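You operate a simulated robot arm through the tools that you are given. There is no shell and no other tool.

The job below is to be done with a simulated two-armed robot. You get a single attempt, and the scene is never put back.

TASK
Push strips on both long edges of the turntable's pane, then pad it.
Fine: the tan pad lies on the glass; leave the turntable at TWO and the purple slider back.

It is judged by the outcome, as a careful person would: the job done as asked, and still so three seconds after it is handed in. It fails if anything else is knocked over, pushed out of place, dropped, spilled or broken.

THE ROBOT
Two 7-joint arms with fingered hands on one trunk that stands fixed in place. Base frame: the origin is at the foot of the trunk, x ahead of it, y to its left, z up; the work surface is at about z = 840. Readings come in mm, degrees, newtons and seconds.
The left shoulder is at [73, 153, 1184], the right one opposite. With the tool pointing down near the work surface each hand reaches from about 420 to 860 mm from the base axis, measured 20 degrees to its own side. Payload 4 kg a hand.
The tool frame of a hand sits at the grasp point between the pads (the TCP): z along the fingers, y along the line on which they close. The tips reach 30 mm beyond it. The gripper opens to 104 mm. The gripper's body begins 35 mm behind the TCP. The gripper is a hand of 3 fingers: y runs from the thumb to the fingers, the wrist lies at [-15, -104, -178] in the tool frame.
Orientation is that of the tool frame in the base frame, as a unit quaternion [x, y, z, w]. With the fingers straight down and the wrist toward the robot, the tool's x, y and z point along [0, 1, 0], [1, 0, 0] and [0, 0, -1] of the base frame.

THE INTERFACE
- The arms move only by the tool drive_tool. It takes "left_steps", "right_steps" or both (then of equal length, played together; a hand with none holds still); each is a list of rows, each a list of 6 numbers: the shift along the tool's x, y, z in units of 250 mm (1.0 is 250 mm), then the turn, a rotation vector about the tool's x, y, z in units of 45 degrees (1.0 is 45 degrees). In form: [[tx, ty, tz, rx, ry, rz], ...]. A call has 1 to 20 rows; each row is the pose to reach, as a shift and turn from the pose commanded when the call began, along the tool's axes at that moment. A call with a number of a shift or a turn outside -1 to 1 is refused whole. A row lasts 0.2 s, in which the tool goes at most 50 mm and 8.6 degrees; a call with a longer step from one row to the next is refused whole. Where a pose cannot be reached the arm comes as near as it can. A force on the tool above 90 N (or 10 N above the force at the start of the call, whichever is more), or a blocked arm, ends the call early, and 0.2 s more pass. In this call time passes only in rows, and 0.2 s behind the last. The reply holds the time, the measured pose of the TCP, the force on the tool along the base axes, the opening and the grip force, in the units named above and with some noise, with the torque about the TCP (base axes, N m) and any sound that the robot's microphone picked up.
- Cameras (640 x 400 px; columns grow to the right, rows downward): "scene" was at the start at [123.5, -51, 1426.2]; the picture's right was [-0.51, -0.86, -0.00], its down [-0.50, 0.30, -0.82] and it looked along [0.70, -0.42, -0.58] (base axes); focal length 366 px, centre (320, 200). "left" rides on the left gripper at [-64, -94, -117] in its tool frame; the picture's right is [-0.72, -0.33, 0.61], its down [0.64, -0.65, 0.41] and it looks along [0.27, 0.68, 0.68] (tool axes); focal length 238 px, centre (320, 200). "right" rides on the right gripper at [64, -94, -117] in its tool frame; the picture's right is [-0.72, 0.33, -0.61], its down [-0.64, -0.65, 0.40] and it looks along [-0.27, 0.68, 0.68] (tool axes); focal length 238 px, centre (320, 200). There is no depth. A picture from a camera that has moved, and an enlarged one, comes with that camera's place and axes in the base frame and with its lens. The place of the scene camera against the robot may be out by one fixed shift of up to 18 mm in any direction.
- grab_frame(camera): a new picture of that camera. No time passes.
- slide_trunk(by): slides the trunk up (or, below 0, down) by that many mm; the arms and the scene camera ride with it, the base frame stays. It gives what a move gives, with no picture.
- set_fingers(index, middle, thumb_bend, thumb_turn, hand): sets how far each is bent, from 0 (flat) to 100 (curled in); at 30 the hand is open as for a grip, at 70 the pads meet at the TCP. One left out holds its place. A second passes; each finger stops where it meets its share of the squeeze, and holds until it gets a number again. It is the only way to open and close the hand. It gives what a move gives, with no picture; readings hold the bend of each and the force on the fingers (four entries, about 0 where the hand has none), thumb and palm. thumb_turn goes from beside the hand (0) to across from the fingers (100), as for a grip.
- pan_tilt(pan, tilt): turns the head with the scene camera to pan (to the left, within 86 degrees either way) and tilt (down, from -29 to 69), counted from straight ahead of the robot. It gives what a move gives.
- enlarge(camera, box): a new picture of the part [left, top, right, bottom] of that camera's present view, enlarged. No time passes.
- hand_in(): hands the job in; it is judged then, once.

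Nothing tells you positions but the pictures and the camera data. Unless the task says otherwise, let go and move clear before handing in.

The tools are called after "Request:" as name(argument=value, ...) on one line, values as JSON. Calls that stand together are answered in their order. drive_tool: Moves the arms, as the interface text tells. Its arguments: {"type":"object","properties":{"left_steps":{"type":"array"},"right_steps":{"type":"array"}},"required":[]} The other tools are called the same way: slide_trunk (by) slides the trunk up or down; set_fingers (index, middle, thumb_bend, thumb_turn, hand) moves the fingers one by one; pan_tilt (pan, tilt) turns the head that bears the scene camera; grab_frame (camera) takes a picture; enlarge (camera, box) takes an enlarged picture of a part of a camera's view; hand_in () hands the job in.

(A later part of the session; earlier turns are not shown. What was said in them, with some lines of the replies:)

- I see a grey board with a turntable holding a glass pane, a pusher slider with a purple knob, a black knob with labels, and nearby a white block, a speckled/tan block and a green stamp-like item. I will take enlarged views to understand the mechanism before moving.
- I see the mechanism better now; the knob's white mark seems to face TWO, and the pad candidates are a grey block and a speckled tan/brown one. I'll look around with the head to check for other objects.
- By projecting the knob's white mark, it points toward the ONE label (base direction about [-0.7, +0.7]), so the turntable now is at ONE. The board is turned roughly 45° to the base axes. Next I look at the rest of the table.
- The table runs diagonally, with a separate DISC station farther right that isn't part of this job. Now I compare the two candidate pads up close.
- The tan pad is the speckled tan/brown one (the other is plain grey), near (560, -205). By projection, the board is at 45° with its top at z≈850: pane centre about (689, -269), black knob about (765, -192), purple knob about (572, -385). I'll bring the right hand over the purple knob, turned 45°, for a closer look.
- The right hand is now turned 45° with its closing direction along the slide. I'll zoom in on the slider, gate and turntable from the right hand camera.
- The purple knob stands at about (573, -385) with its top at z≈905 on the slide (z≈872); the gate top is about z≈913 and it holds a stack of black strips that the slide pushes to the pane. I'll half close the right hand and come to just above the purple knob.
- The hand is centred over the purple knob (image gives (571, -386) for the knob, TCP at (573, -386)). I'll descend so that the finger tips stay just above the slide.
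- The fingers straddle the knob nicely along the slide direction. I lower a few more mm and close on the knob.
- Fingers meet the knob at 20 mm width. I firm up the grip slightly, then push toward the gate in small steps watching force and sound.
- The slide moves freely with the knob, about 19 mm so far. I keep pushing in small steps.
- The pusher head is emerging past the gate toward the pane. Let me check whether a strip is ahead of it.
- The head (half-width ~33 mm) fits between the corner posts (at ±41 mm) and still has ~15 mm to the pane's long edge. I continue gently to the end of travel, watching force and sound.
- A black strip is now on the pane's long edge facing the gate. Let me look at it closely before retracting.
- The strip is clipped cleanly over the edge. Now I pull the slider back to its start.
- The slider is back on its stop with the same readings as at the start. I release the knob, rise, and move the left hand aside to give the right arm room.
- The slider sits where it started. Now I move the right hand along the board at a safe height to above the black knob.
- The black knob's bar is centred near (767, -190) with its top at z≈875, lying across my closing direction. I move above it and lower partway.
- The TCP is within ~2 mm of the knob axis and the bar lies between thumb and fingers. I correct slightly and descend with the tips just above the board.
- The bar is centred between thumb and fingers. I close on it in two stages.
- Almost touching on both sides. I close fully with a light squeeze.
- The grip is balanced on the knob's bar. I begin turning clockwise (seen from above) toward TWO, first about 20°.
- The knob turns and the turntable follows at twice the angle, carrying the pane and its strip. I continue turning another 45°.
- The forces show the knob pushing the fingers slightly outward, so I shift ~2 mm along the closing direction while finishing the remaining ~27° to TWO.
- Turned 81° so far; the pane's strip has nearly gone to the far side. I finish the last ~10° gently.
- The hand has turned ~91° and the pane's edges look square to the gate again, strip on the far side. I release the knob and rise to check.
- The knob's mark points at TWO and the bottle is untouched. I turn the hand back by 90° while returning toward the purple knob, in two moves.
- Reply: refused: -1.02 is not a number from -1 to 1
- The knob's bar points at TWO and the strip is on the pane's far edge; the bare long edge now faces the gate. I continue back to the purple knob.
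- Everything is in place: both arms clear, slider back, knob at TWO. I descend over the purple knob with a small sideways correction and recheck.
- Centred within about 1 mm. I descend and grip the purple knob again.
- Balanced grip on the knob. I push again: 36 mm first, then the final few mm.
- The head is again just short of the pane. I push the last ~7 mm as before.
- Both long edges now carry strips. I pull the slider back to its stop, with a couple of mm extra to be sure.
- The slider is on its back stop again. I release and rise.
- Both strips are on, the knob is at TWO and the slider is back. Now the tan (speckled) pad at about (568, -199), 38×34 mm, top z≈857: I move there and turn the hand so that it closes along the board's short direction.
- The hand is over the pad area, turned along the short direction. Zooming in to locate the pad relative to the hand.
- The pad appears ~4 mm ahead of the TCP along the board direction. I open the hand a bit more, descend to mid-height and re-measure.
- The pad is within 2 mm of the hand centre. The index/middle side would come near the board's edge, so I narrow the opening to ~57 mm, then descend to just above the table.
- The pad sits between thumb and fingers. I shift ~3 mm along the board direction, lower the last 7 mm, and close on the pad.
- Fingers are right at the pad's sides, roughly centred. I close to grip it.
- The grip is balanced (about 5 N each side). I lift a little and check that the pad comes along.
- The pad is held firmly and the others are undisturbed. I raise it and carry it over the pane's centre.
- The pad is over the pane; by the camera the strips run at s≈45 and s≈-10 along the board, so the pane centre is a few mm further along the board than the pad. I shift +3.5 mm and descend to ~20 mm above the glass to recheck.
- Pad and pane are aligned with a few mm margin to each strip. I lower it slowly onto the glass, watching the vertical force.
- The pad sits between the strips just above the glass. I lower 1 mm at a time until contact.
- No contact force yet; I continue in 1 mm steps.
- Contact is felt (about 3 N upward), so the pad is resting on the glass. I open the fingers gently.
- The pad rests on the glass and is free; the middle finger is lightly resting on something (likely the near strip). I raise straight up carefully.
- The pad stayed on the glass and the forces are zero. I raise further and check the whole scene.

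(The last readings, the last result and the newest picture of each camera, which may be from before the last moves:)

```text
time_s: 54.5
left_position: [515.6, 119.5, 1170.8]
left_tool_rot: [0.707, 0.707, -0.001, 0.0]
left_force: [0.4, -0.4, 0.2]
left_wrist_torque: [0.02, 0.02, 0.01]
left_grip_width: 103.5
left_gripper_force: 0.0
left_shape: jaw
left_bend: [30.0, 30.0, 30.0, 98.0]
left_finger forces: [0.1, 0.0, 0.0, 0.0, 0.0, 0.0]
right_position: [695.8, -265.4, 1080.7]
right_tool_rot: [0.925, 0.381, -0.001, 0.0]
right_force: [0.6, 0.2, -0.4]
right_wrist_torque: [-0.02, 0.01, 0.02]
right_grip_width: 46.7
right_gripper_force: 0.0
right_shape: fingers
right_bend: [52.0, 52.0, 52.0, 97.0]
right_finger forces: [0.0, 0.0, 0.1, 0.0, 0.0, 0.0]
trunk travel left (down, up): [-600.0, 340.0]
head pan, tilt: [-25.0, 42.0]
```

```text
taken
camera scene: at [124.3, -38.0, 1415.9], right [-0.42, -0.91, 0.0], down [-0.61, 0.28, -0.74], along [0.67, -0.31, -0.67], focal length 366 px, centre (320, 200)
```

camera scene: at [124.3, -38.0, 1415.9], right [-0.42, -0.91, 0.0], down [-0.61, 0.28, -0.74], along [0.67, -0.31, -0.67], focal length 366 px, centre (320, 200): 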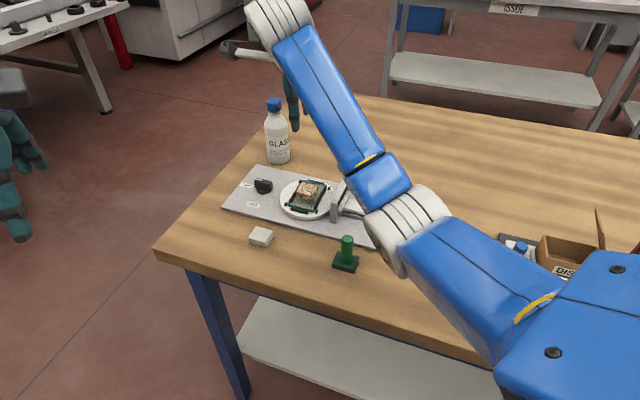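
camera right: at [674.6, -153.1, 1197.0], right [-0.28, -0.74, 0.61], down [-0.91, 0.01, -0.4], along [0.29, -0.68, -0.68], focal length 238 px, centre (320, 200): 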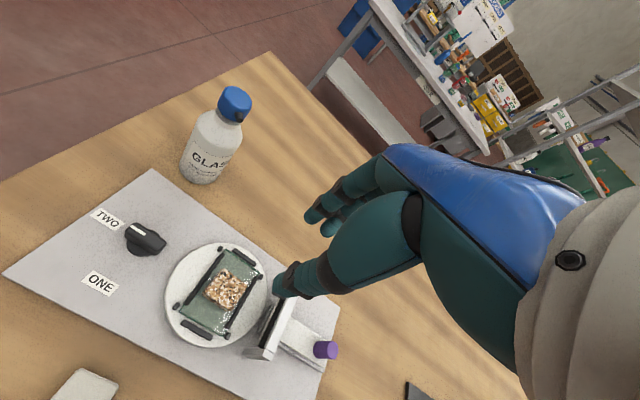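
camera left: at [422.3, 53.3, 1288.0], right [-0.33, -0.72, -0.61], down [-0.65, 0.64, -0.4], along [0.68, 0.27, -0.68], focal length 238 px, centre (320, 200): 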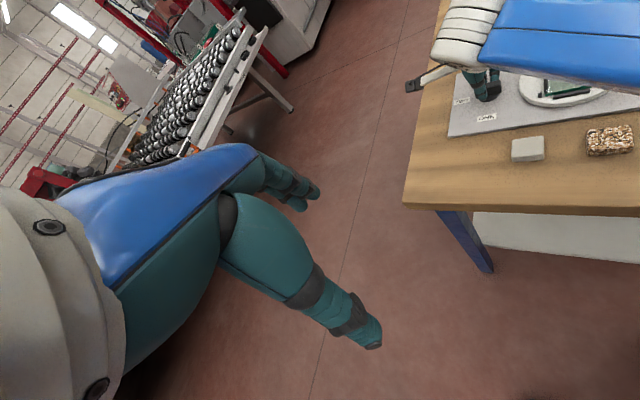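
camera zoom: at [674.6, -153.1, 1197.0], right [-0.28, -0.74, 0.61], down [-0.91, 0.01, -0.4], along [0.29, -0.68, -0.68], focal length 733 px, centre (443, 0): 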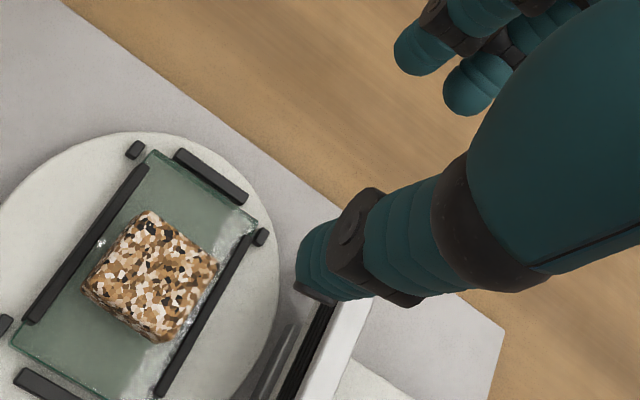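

The tan pad lies on the glass between both strips. I move the right hand clear, back toward its start pose.

Request:
drive_tool(right_steps=[[-0.13, -0.035, -0.06, 0, 0, -0.15], [-0.26, -0.07, -0.12, 0, 0, -0.3], [-0.39, -0.1, -0.18, 0, 0, -0.45], [-0.52, -0.14, -0.24, 0, 0, -0.6], [-0.65, -0.17, -0.3, 0, 0, -0.75], [-0.78, -0.2, -0.34, 0, 0, -0.9], [-0.88, -0.229, -0.36, 0, 0, -1.0]])

Request:
grab_frame(camera="scene")

Request:
enlarge(camera="scene", box=[210, 80, 430, 280])

Request:
enlarge(camera="right", box=[100, 80, 320, 290])

```text
time_s: 56.1
left_position: [516.3, 117.8, 1172.4]
left_tool_rot: [0.707, 0.707, 0.0, 0.001]
left_force: [-0.1, 0.3, 0.4]
left_wrist_torque: [-0.02, 0.04, -0.02]
left_grip_width: 103.7
left_gripper_force: 0.0
left_shape: jaw
left_bend: [30.0, 30.0, 30.0, 98.0]
left_finger forces: [0.0, 0.0, 0.0, 0.0, 0.0, 0.0]
right_position: [499.1, -380.1, 1170.5]
right_tool_rot: [0.708, 0.706, 0.0, 0.0]
right_force: [0.4, -0.3, 0.6]
right_wrist_torque: [-0.02, 0.02, 0.0]
right_grip_width: 46.6
right_gripper_force: 0.1
right_shape: fingers
right_bend: [52.0, 52.0, 52.0, 98.0]
right_finger forces: [0.0, 0.0, 0.0, 0.0, 0.0, 0.0]
trunk travel left (down, up): [-600.0, 340.0]
head pan, tilt: [-25.0, 42.0]
```

```text
taken
camera scene: at [123.3, -39.0, 1416.0], right [-0.42, -0.91, 0.0], down [-0.61, 0.28, -0.74], along [0.67, -0.31, -0.67], focal length 366 px, centre (320, 200)
```

scene: 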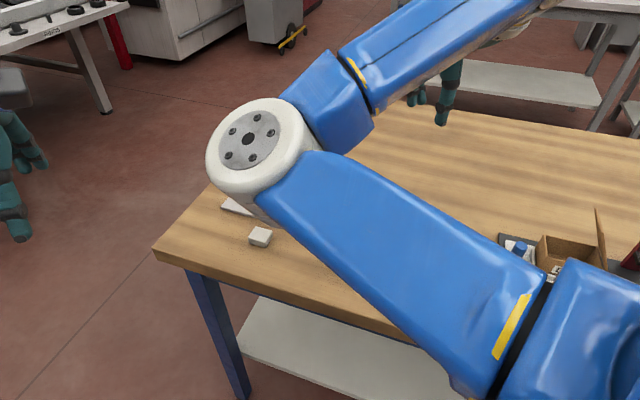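

```text
2.00 times, centred on (320, 180) of scene
camera zoom: at [123.3, -39.0, 1416.0], right [-0.42, -0.91, 0.0], down [-0.61, 0.28, -0.74], along [0.67, -0.31, -0.67], focal length 731 px, centre (320, 240)
```

zoom: 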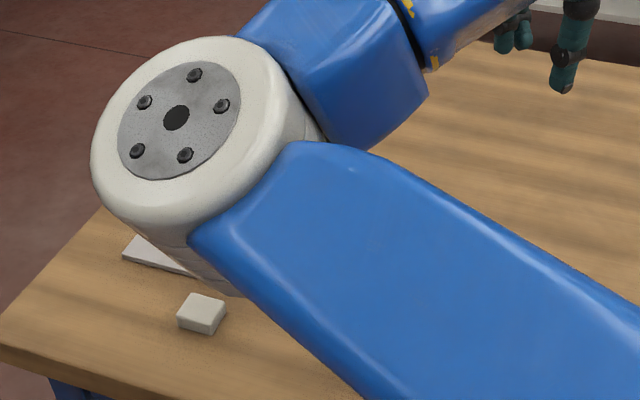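

```text
1.90 times, centred on (210, 185) of right
camera zoom: at [403.9, -316.3, 1287.3], right [0.33, -0.72, 0.61], down [-0.65, -0.64, -0.4], along [0.68, -0.27, -0.68], focal length 454 px, centre (530, 229)
```

zoom: 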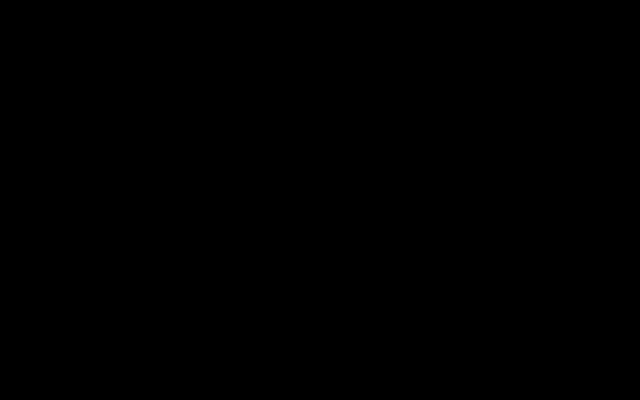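

The right arm's elbow has swung to the left over the board (high up, about z≈1195), hiding the view. Let me check the work area with the left hand camera before doing anything else.

Request:
grab_frame(camera="left")

Request:
pan_tilt(pan=-35, tilt=25)

Request:
grab_frame(camera="scene")

```text
taken
camera left: at [420.3, 52.7, 1288.7], right [-0.33, -0.72, -0.61], down [-0.65, 0.64, -0.41], along [0.68, 0.27, -0.68], focal length 238 px, centre (320, 200)
```

left: 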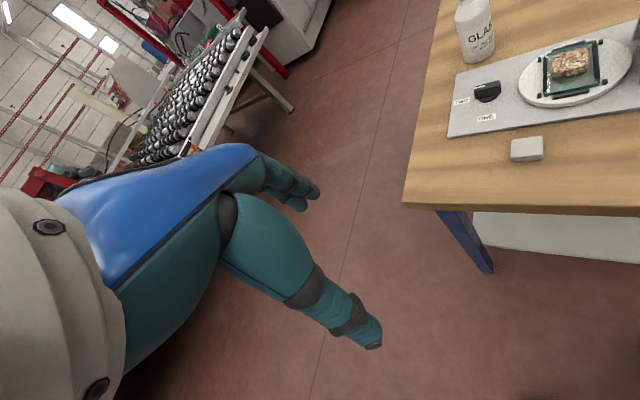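

```text
time_s: 56.9
left_position: [516.2, 118.6, 1170.6]
left_tool_rot: [0.707, 0.707, 0.0, 0.0]
left_force: [0.7, -0.7, 0.5]
left_wrist_torque: [0.05, 0.01, 0.02]
left_grip_width: 103.6
left_gripper_force: 0.1
left_shape: jaw
left_bend: [30.0, 30.0, 30.0, 98.0]
left_finger forces: [0.0, 0.0, 0.0, 0.0, 0.0, 0.0]
right_position: [499.7, -379.8, 1170.3]
right_tool_rot: [0.709, 0.706, 0.0, 0.0]
right_force: [0.0, 0.5, -0.7]
right_wrist_torque: [0.01, 0.0, -0.01]
right_grip_width: 46.6
right_gripper_force: 0.0
right_shape: fingers
right_bend: [52.0, 52.0, 52.0, 98.0]
right_finger forces: [0.1, 0.0, 0.0, 0.1, 0.1, 0.1]
trunk travel left (down, up): [-600.0, 340.0]
head pan, tilt: [-35.0, 25.0]
```

```text
taken
camera scene: at [124.4, -56.1, 1442.1], right [-0.57, -0.82, 0.0], down [-0.35, 0.24, -0.91], along [0.74, -0.52, -0.43], focal length 366 px, centre (320, 200)
```

scene: 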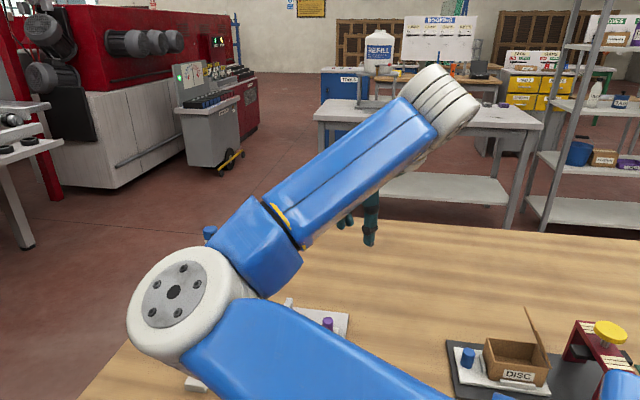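

The left camera shows the pad still on the glass and nothing knocked at that end; the elbow is ~330 mm above the table. I'll swing the right hand out to the right to unwind the elbow and uncover the view.

Request:
drive_tool(right_steps=[[-0.08, 0, 0, 0, 0, -0.15], [-0.16, 0, 0, 0, 0, -0.3], [-0.24, 0, 0, 0, 0, -0.45], [-0.32, 0, 0, 0, 0, -0.6], [-0.4, 0, 0, 0, 0, -0.75], [-0.48, 0, 0, 0, 0, -0.9], [-0.55, 0, 0, 0, 0, -1.0]])

Request:
grab_frame(camera="scene")

Request:
grab_frame(camera="right")

```text
time_s: 58.5
left_position: [516.2, 116.4, 1172.1]
left_tool_rot: [0.707, 0.708, 0.0, -0.001]
left_force: [-0.2, -0.3, 0.1]
left_wrist_torque: [0.04, 0.02, 0.03]
left_grip_width: 103.6
left_gripper_force: 0.1
left_shape: jaw
left_bend: [30.0, 30.0, 30.0, 98.0]
left_finger forces: [0.1, 0.0, 0.0, 0.0, 0.0, 0.0]
right_position: [498.6, -519.1, 1169.2]
right_tool_rot: [0.384, 0.923, 0.001, 0.0]
right_force: [0.6, -0.2, 0.9]
right_wrist_torque: [0.0, 0.01, 0.01]
right_grip_width: 46.5
right_gripper_force: 0.1
right_shape: fingers
right_bend: [52.0, 52.0, 52.0, 98.0]
right_finger forces: [0.0, 0.1, 0.0, 0.1, 0.0, 0.0]
trunk travel left (down, up): [-600.0, 340.0]
head pan, tilt: [-35.0, 25.0]
```

```text
taken
camera scene: at [124.0, -59.2, 1442.1], right [-0.57, -0.82, 0.0], down [-0.35, 0.24, -0.9], along [0.74, -0.52, -0.43], focal length 366 px, centre (320, 200)
```

scene: 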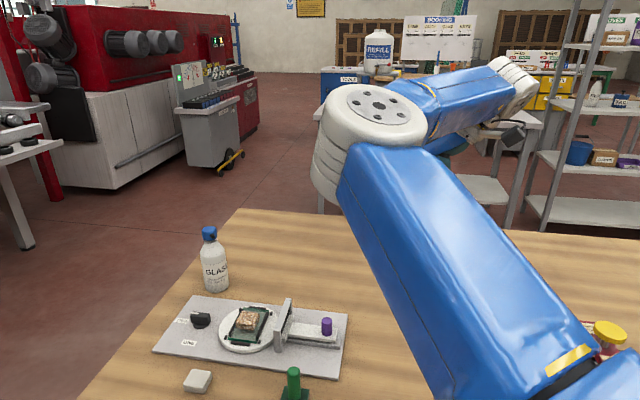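

```text
taken
camera right: at [386.6, -541.3, 1285.7], right [0.74, -0.28, 0.61], down [-0.01, -0.91, -0.41], along [0.67, 0.29, -0.68], focal length 238 px, centre (320, 200)
```

right: 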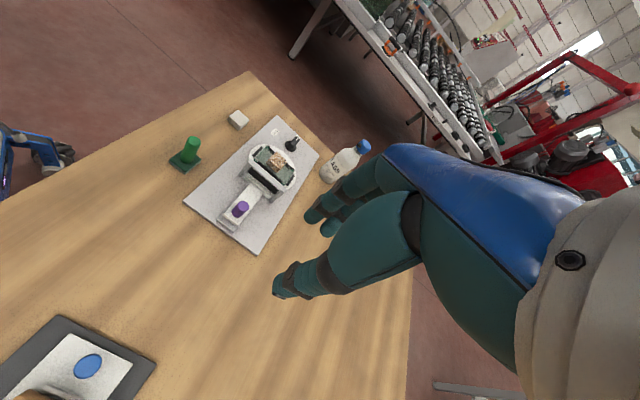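

The view is clear now: the stamp, grey block, bottle and DISC station are all where they were. I take close-ups to verify pad, strips, knob at TWO and slider back.

Request:
enlarge(camera="right", box=[160, 90, 390, 260])

Request:
pan_tilt(pan=-25, tilt=42)

Request:
enlarge(camera="scene", box=[210, 90, 430, 280])

Request:
enlarge(camera="scene", box=[225, 160, 345, 235])

```text
2.35 times, centred on (275, 175) of right
camera zoom: at [386.6, -541.3, 1285.7], right [0.74, -0.28, 0.61], down [-0.01, -0.91, -0.41], along [0.67, 0.29, -0.68], focal length 561 px, centre (426, 259)
```

zoom: 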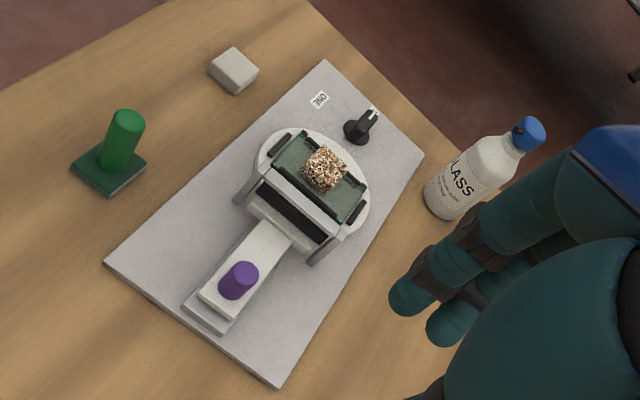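

```text
time_s: 59.3
left_position: [516.8, 117.6, 1170.4]
left_tool_rot: [0.707, 0.707, 0.001, 0.0]
left_force: [-0.2, -0.6, 0.2]
left_wrist_torque: [0.02, 0.0, 0.01]
left_grip_width: 103.7
left_gripper_force: 0.1
left_shape: jaw
left_bend: [30.0, 30.0, 30.0, 98.0]
left_finger forces: [0.0, 0.1, 0.1, 0.1, 0.1, 0.0]
right_position: [498.9, -518.9, 1168.7]
right_tool_rot: [0.384, 0.923, 0.001, -0.001]
right_force: [-0.7, -0.3, 0.1]
right_wrist_torque: [0.03, 0.02, -0.03]
right_grip_width: 46.5
right_gripper_force: 0.2
right_shape: fingers
right_bend: [52.0, 52.0, 52.0, 98.0]
right_finger forces: [0.0, 0.1, 0.0, 0.0, 0.0, 0.1]
trunk travel left (down, up): [-600.0, 340.0]
head pan, tilt: [-25.0, 42.0]
```

```text
2.11 times, centred on (320, 185) of scene
camera zoom: at [124.5, -40.0, 1416.0], right [-0.42, -0.91, 0.0], down [-0.61, 0.28, -0.74], along [0.67, -0.31, -0.67], focal length 769 px, centre (320, 232)
```

zoom: 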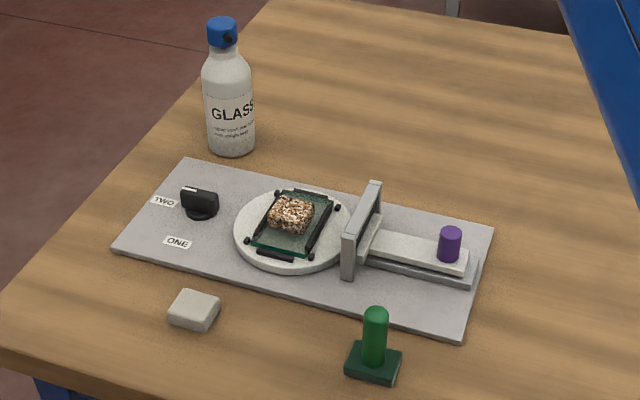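

```text
5.33 times, centred on (285, 198) of scene
camera zoom: at [124.5, -40.0, 1416.0], right [-0.42, -0.91, 0.0], down [-0.61, 0.28, -0.74], along [0.67, -0.31, -0.67], focal length 1949 px, centre (507, 213)
```

zoom: 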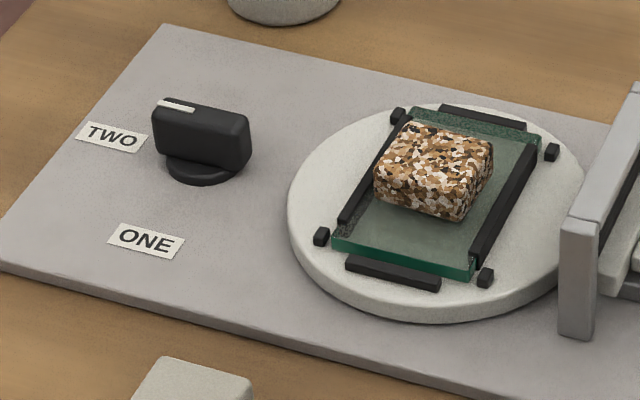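

All looks right: strips on both long edges, knob at TWO, slider back. One last close look that the pad lies flat between the strips.

Request:
enlarge(camera="right", box=[240, 130, 310, 200])

Request:
enlarge(camera="left", box=[510, 20, 640, 120])

Request:
enlarge(camera="scene", box=[285, 170, 335, 215])

```text
5.71 times, centred on (275, 165) of right
camera zoom: at [386.7, -539.3, 1286.3], right [0.74, -0.28, 0.61], down [-0.01, -0.91, -0.4], along [0.67, 0.29, -0.68], focal length 1362 px, centre (577, 400)
```

zoom: 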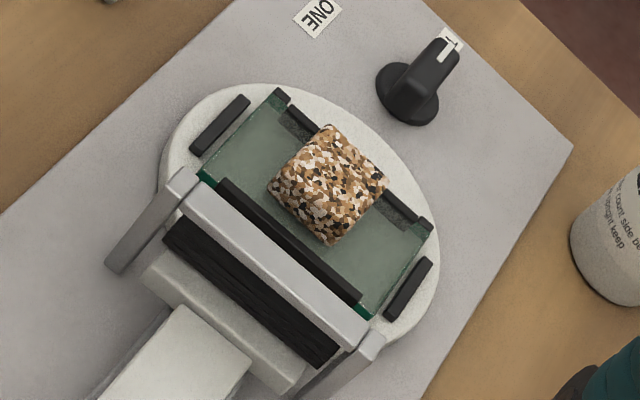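

```text
4.00 times, centred on (575, 70) of left
camera zoom: at [421.3, 51.8, 1288.4], right [-0.33, -0.72, -0.61], down [-0.65, 0.64, -0.4], along [0.68, 0.27, -0.68], focal length 953 px, centre (-700, 720)
```

zoom: 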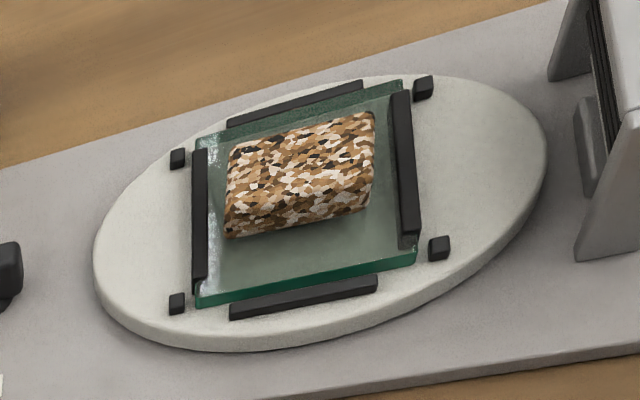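

```text
8.89 times, centred on (310, 192) of scene
camera zoom: at [124.5, -40.0, 1416.0], right [-0.42, -0.91, 0.0], down [-0.61, 0.28, -0.74], along [0.67, -0.31, -0.67], focal length 3249 px, centre (409, 267)
```

zoom: 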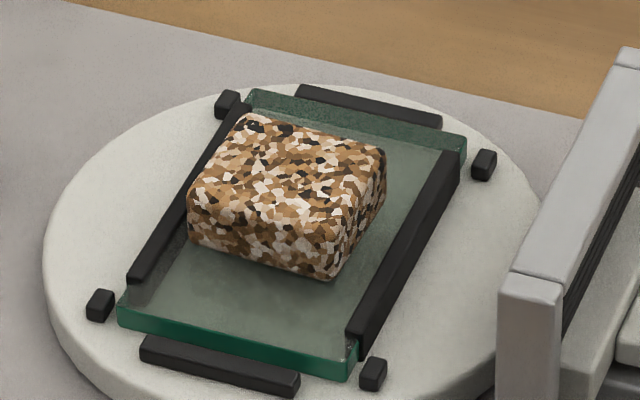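

The tan pad lies flat on the glass between the two strips. The knob points to TWO, the purple slider is back on its stop, and everything else is where it stood. Both hands are empty and clear, so I hand in.

Request:
hand_in()

```text
The job is handed in.
```

The job is done and handed in; no verdict came back, so this rests on my last camera views.

- **Strips:** a black strip is clipped on each long edge of the pane, one pushed at ONE and one at TWO.
- **Pad:** the speckled tan pad lies flat on the glass between the strips. I took it as the tan one because the other block is plain grey. It may be a few millimetres off centre.
- **Controls:** the knob's mark points at TWO, and the purple slider is back at its start position.
- **Surroundings:** the bottle, grey block and green stamp looked undisturbed in the last views, and the DISC station looked fine in a slightly earlier one. Both hands are empty and clear of the board.

Two things happened on the way:

- **Finger contact:** while I set the pad down, a finger pressed on what was probably the near strip, at about 4–5 N. That strip still looked in place afterwards.
- **Elbow swing:** the right elbow swung over the board as I backed away, about 330 mm above the table where I checked it, and I saw nothing moved.
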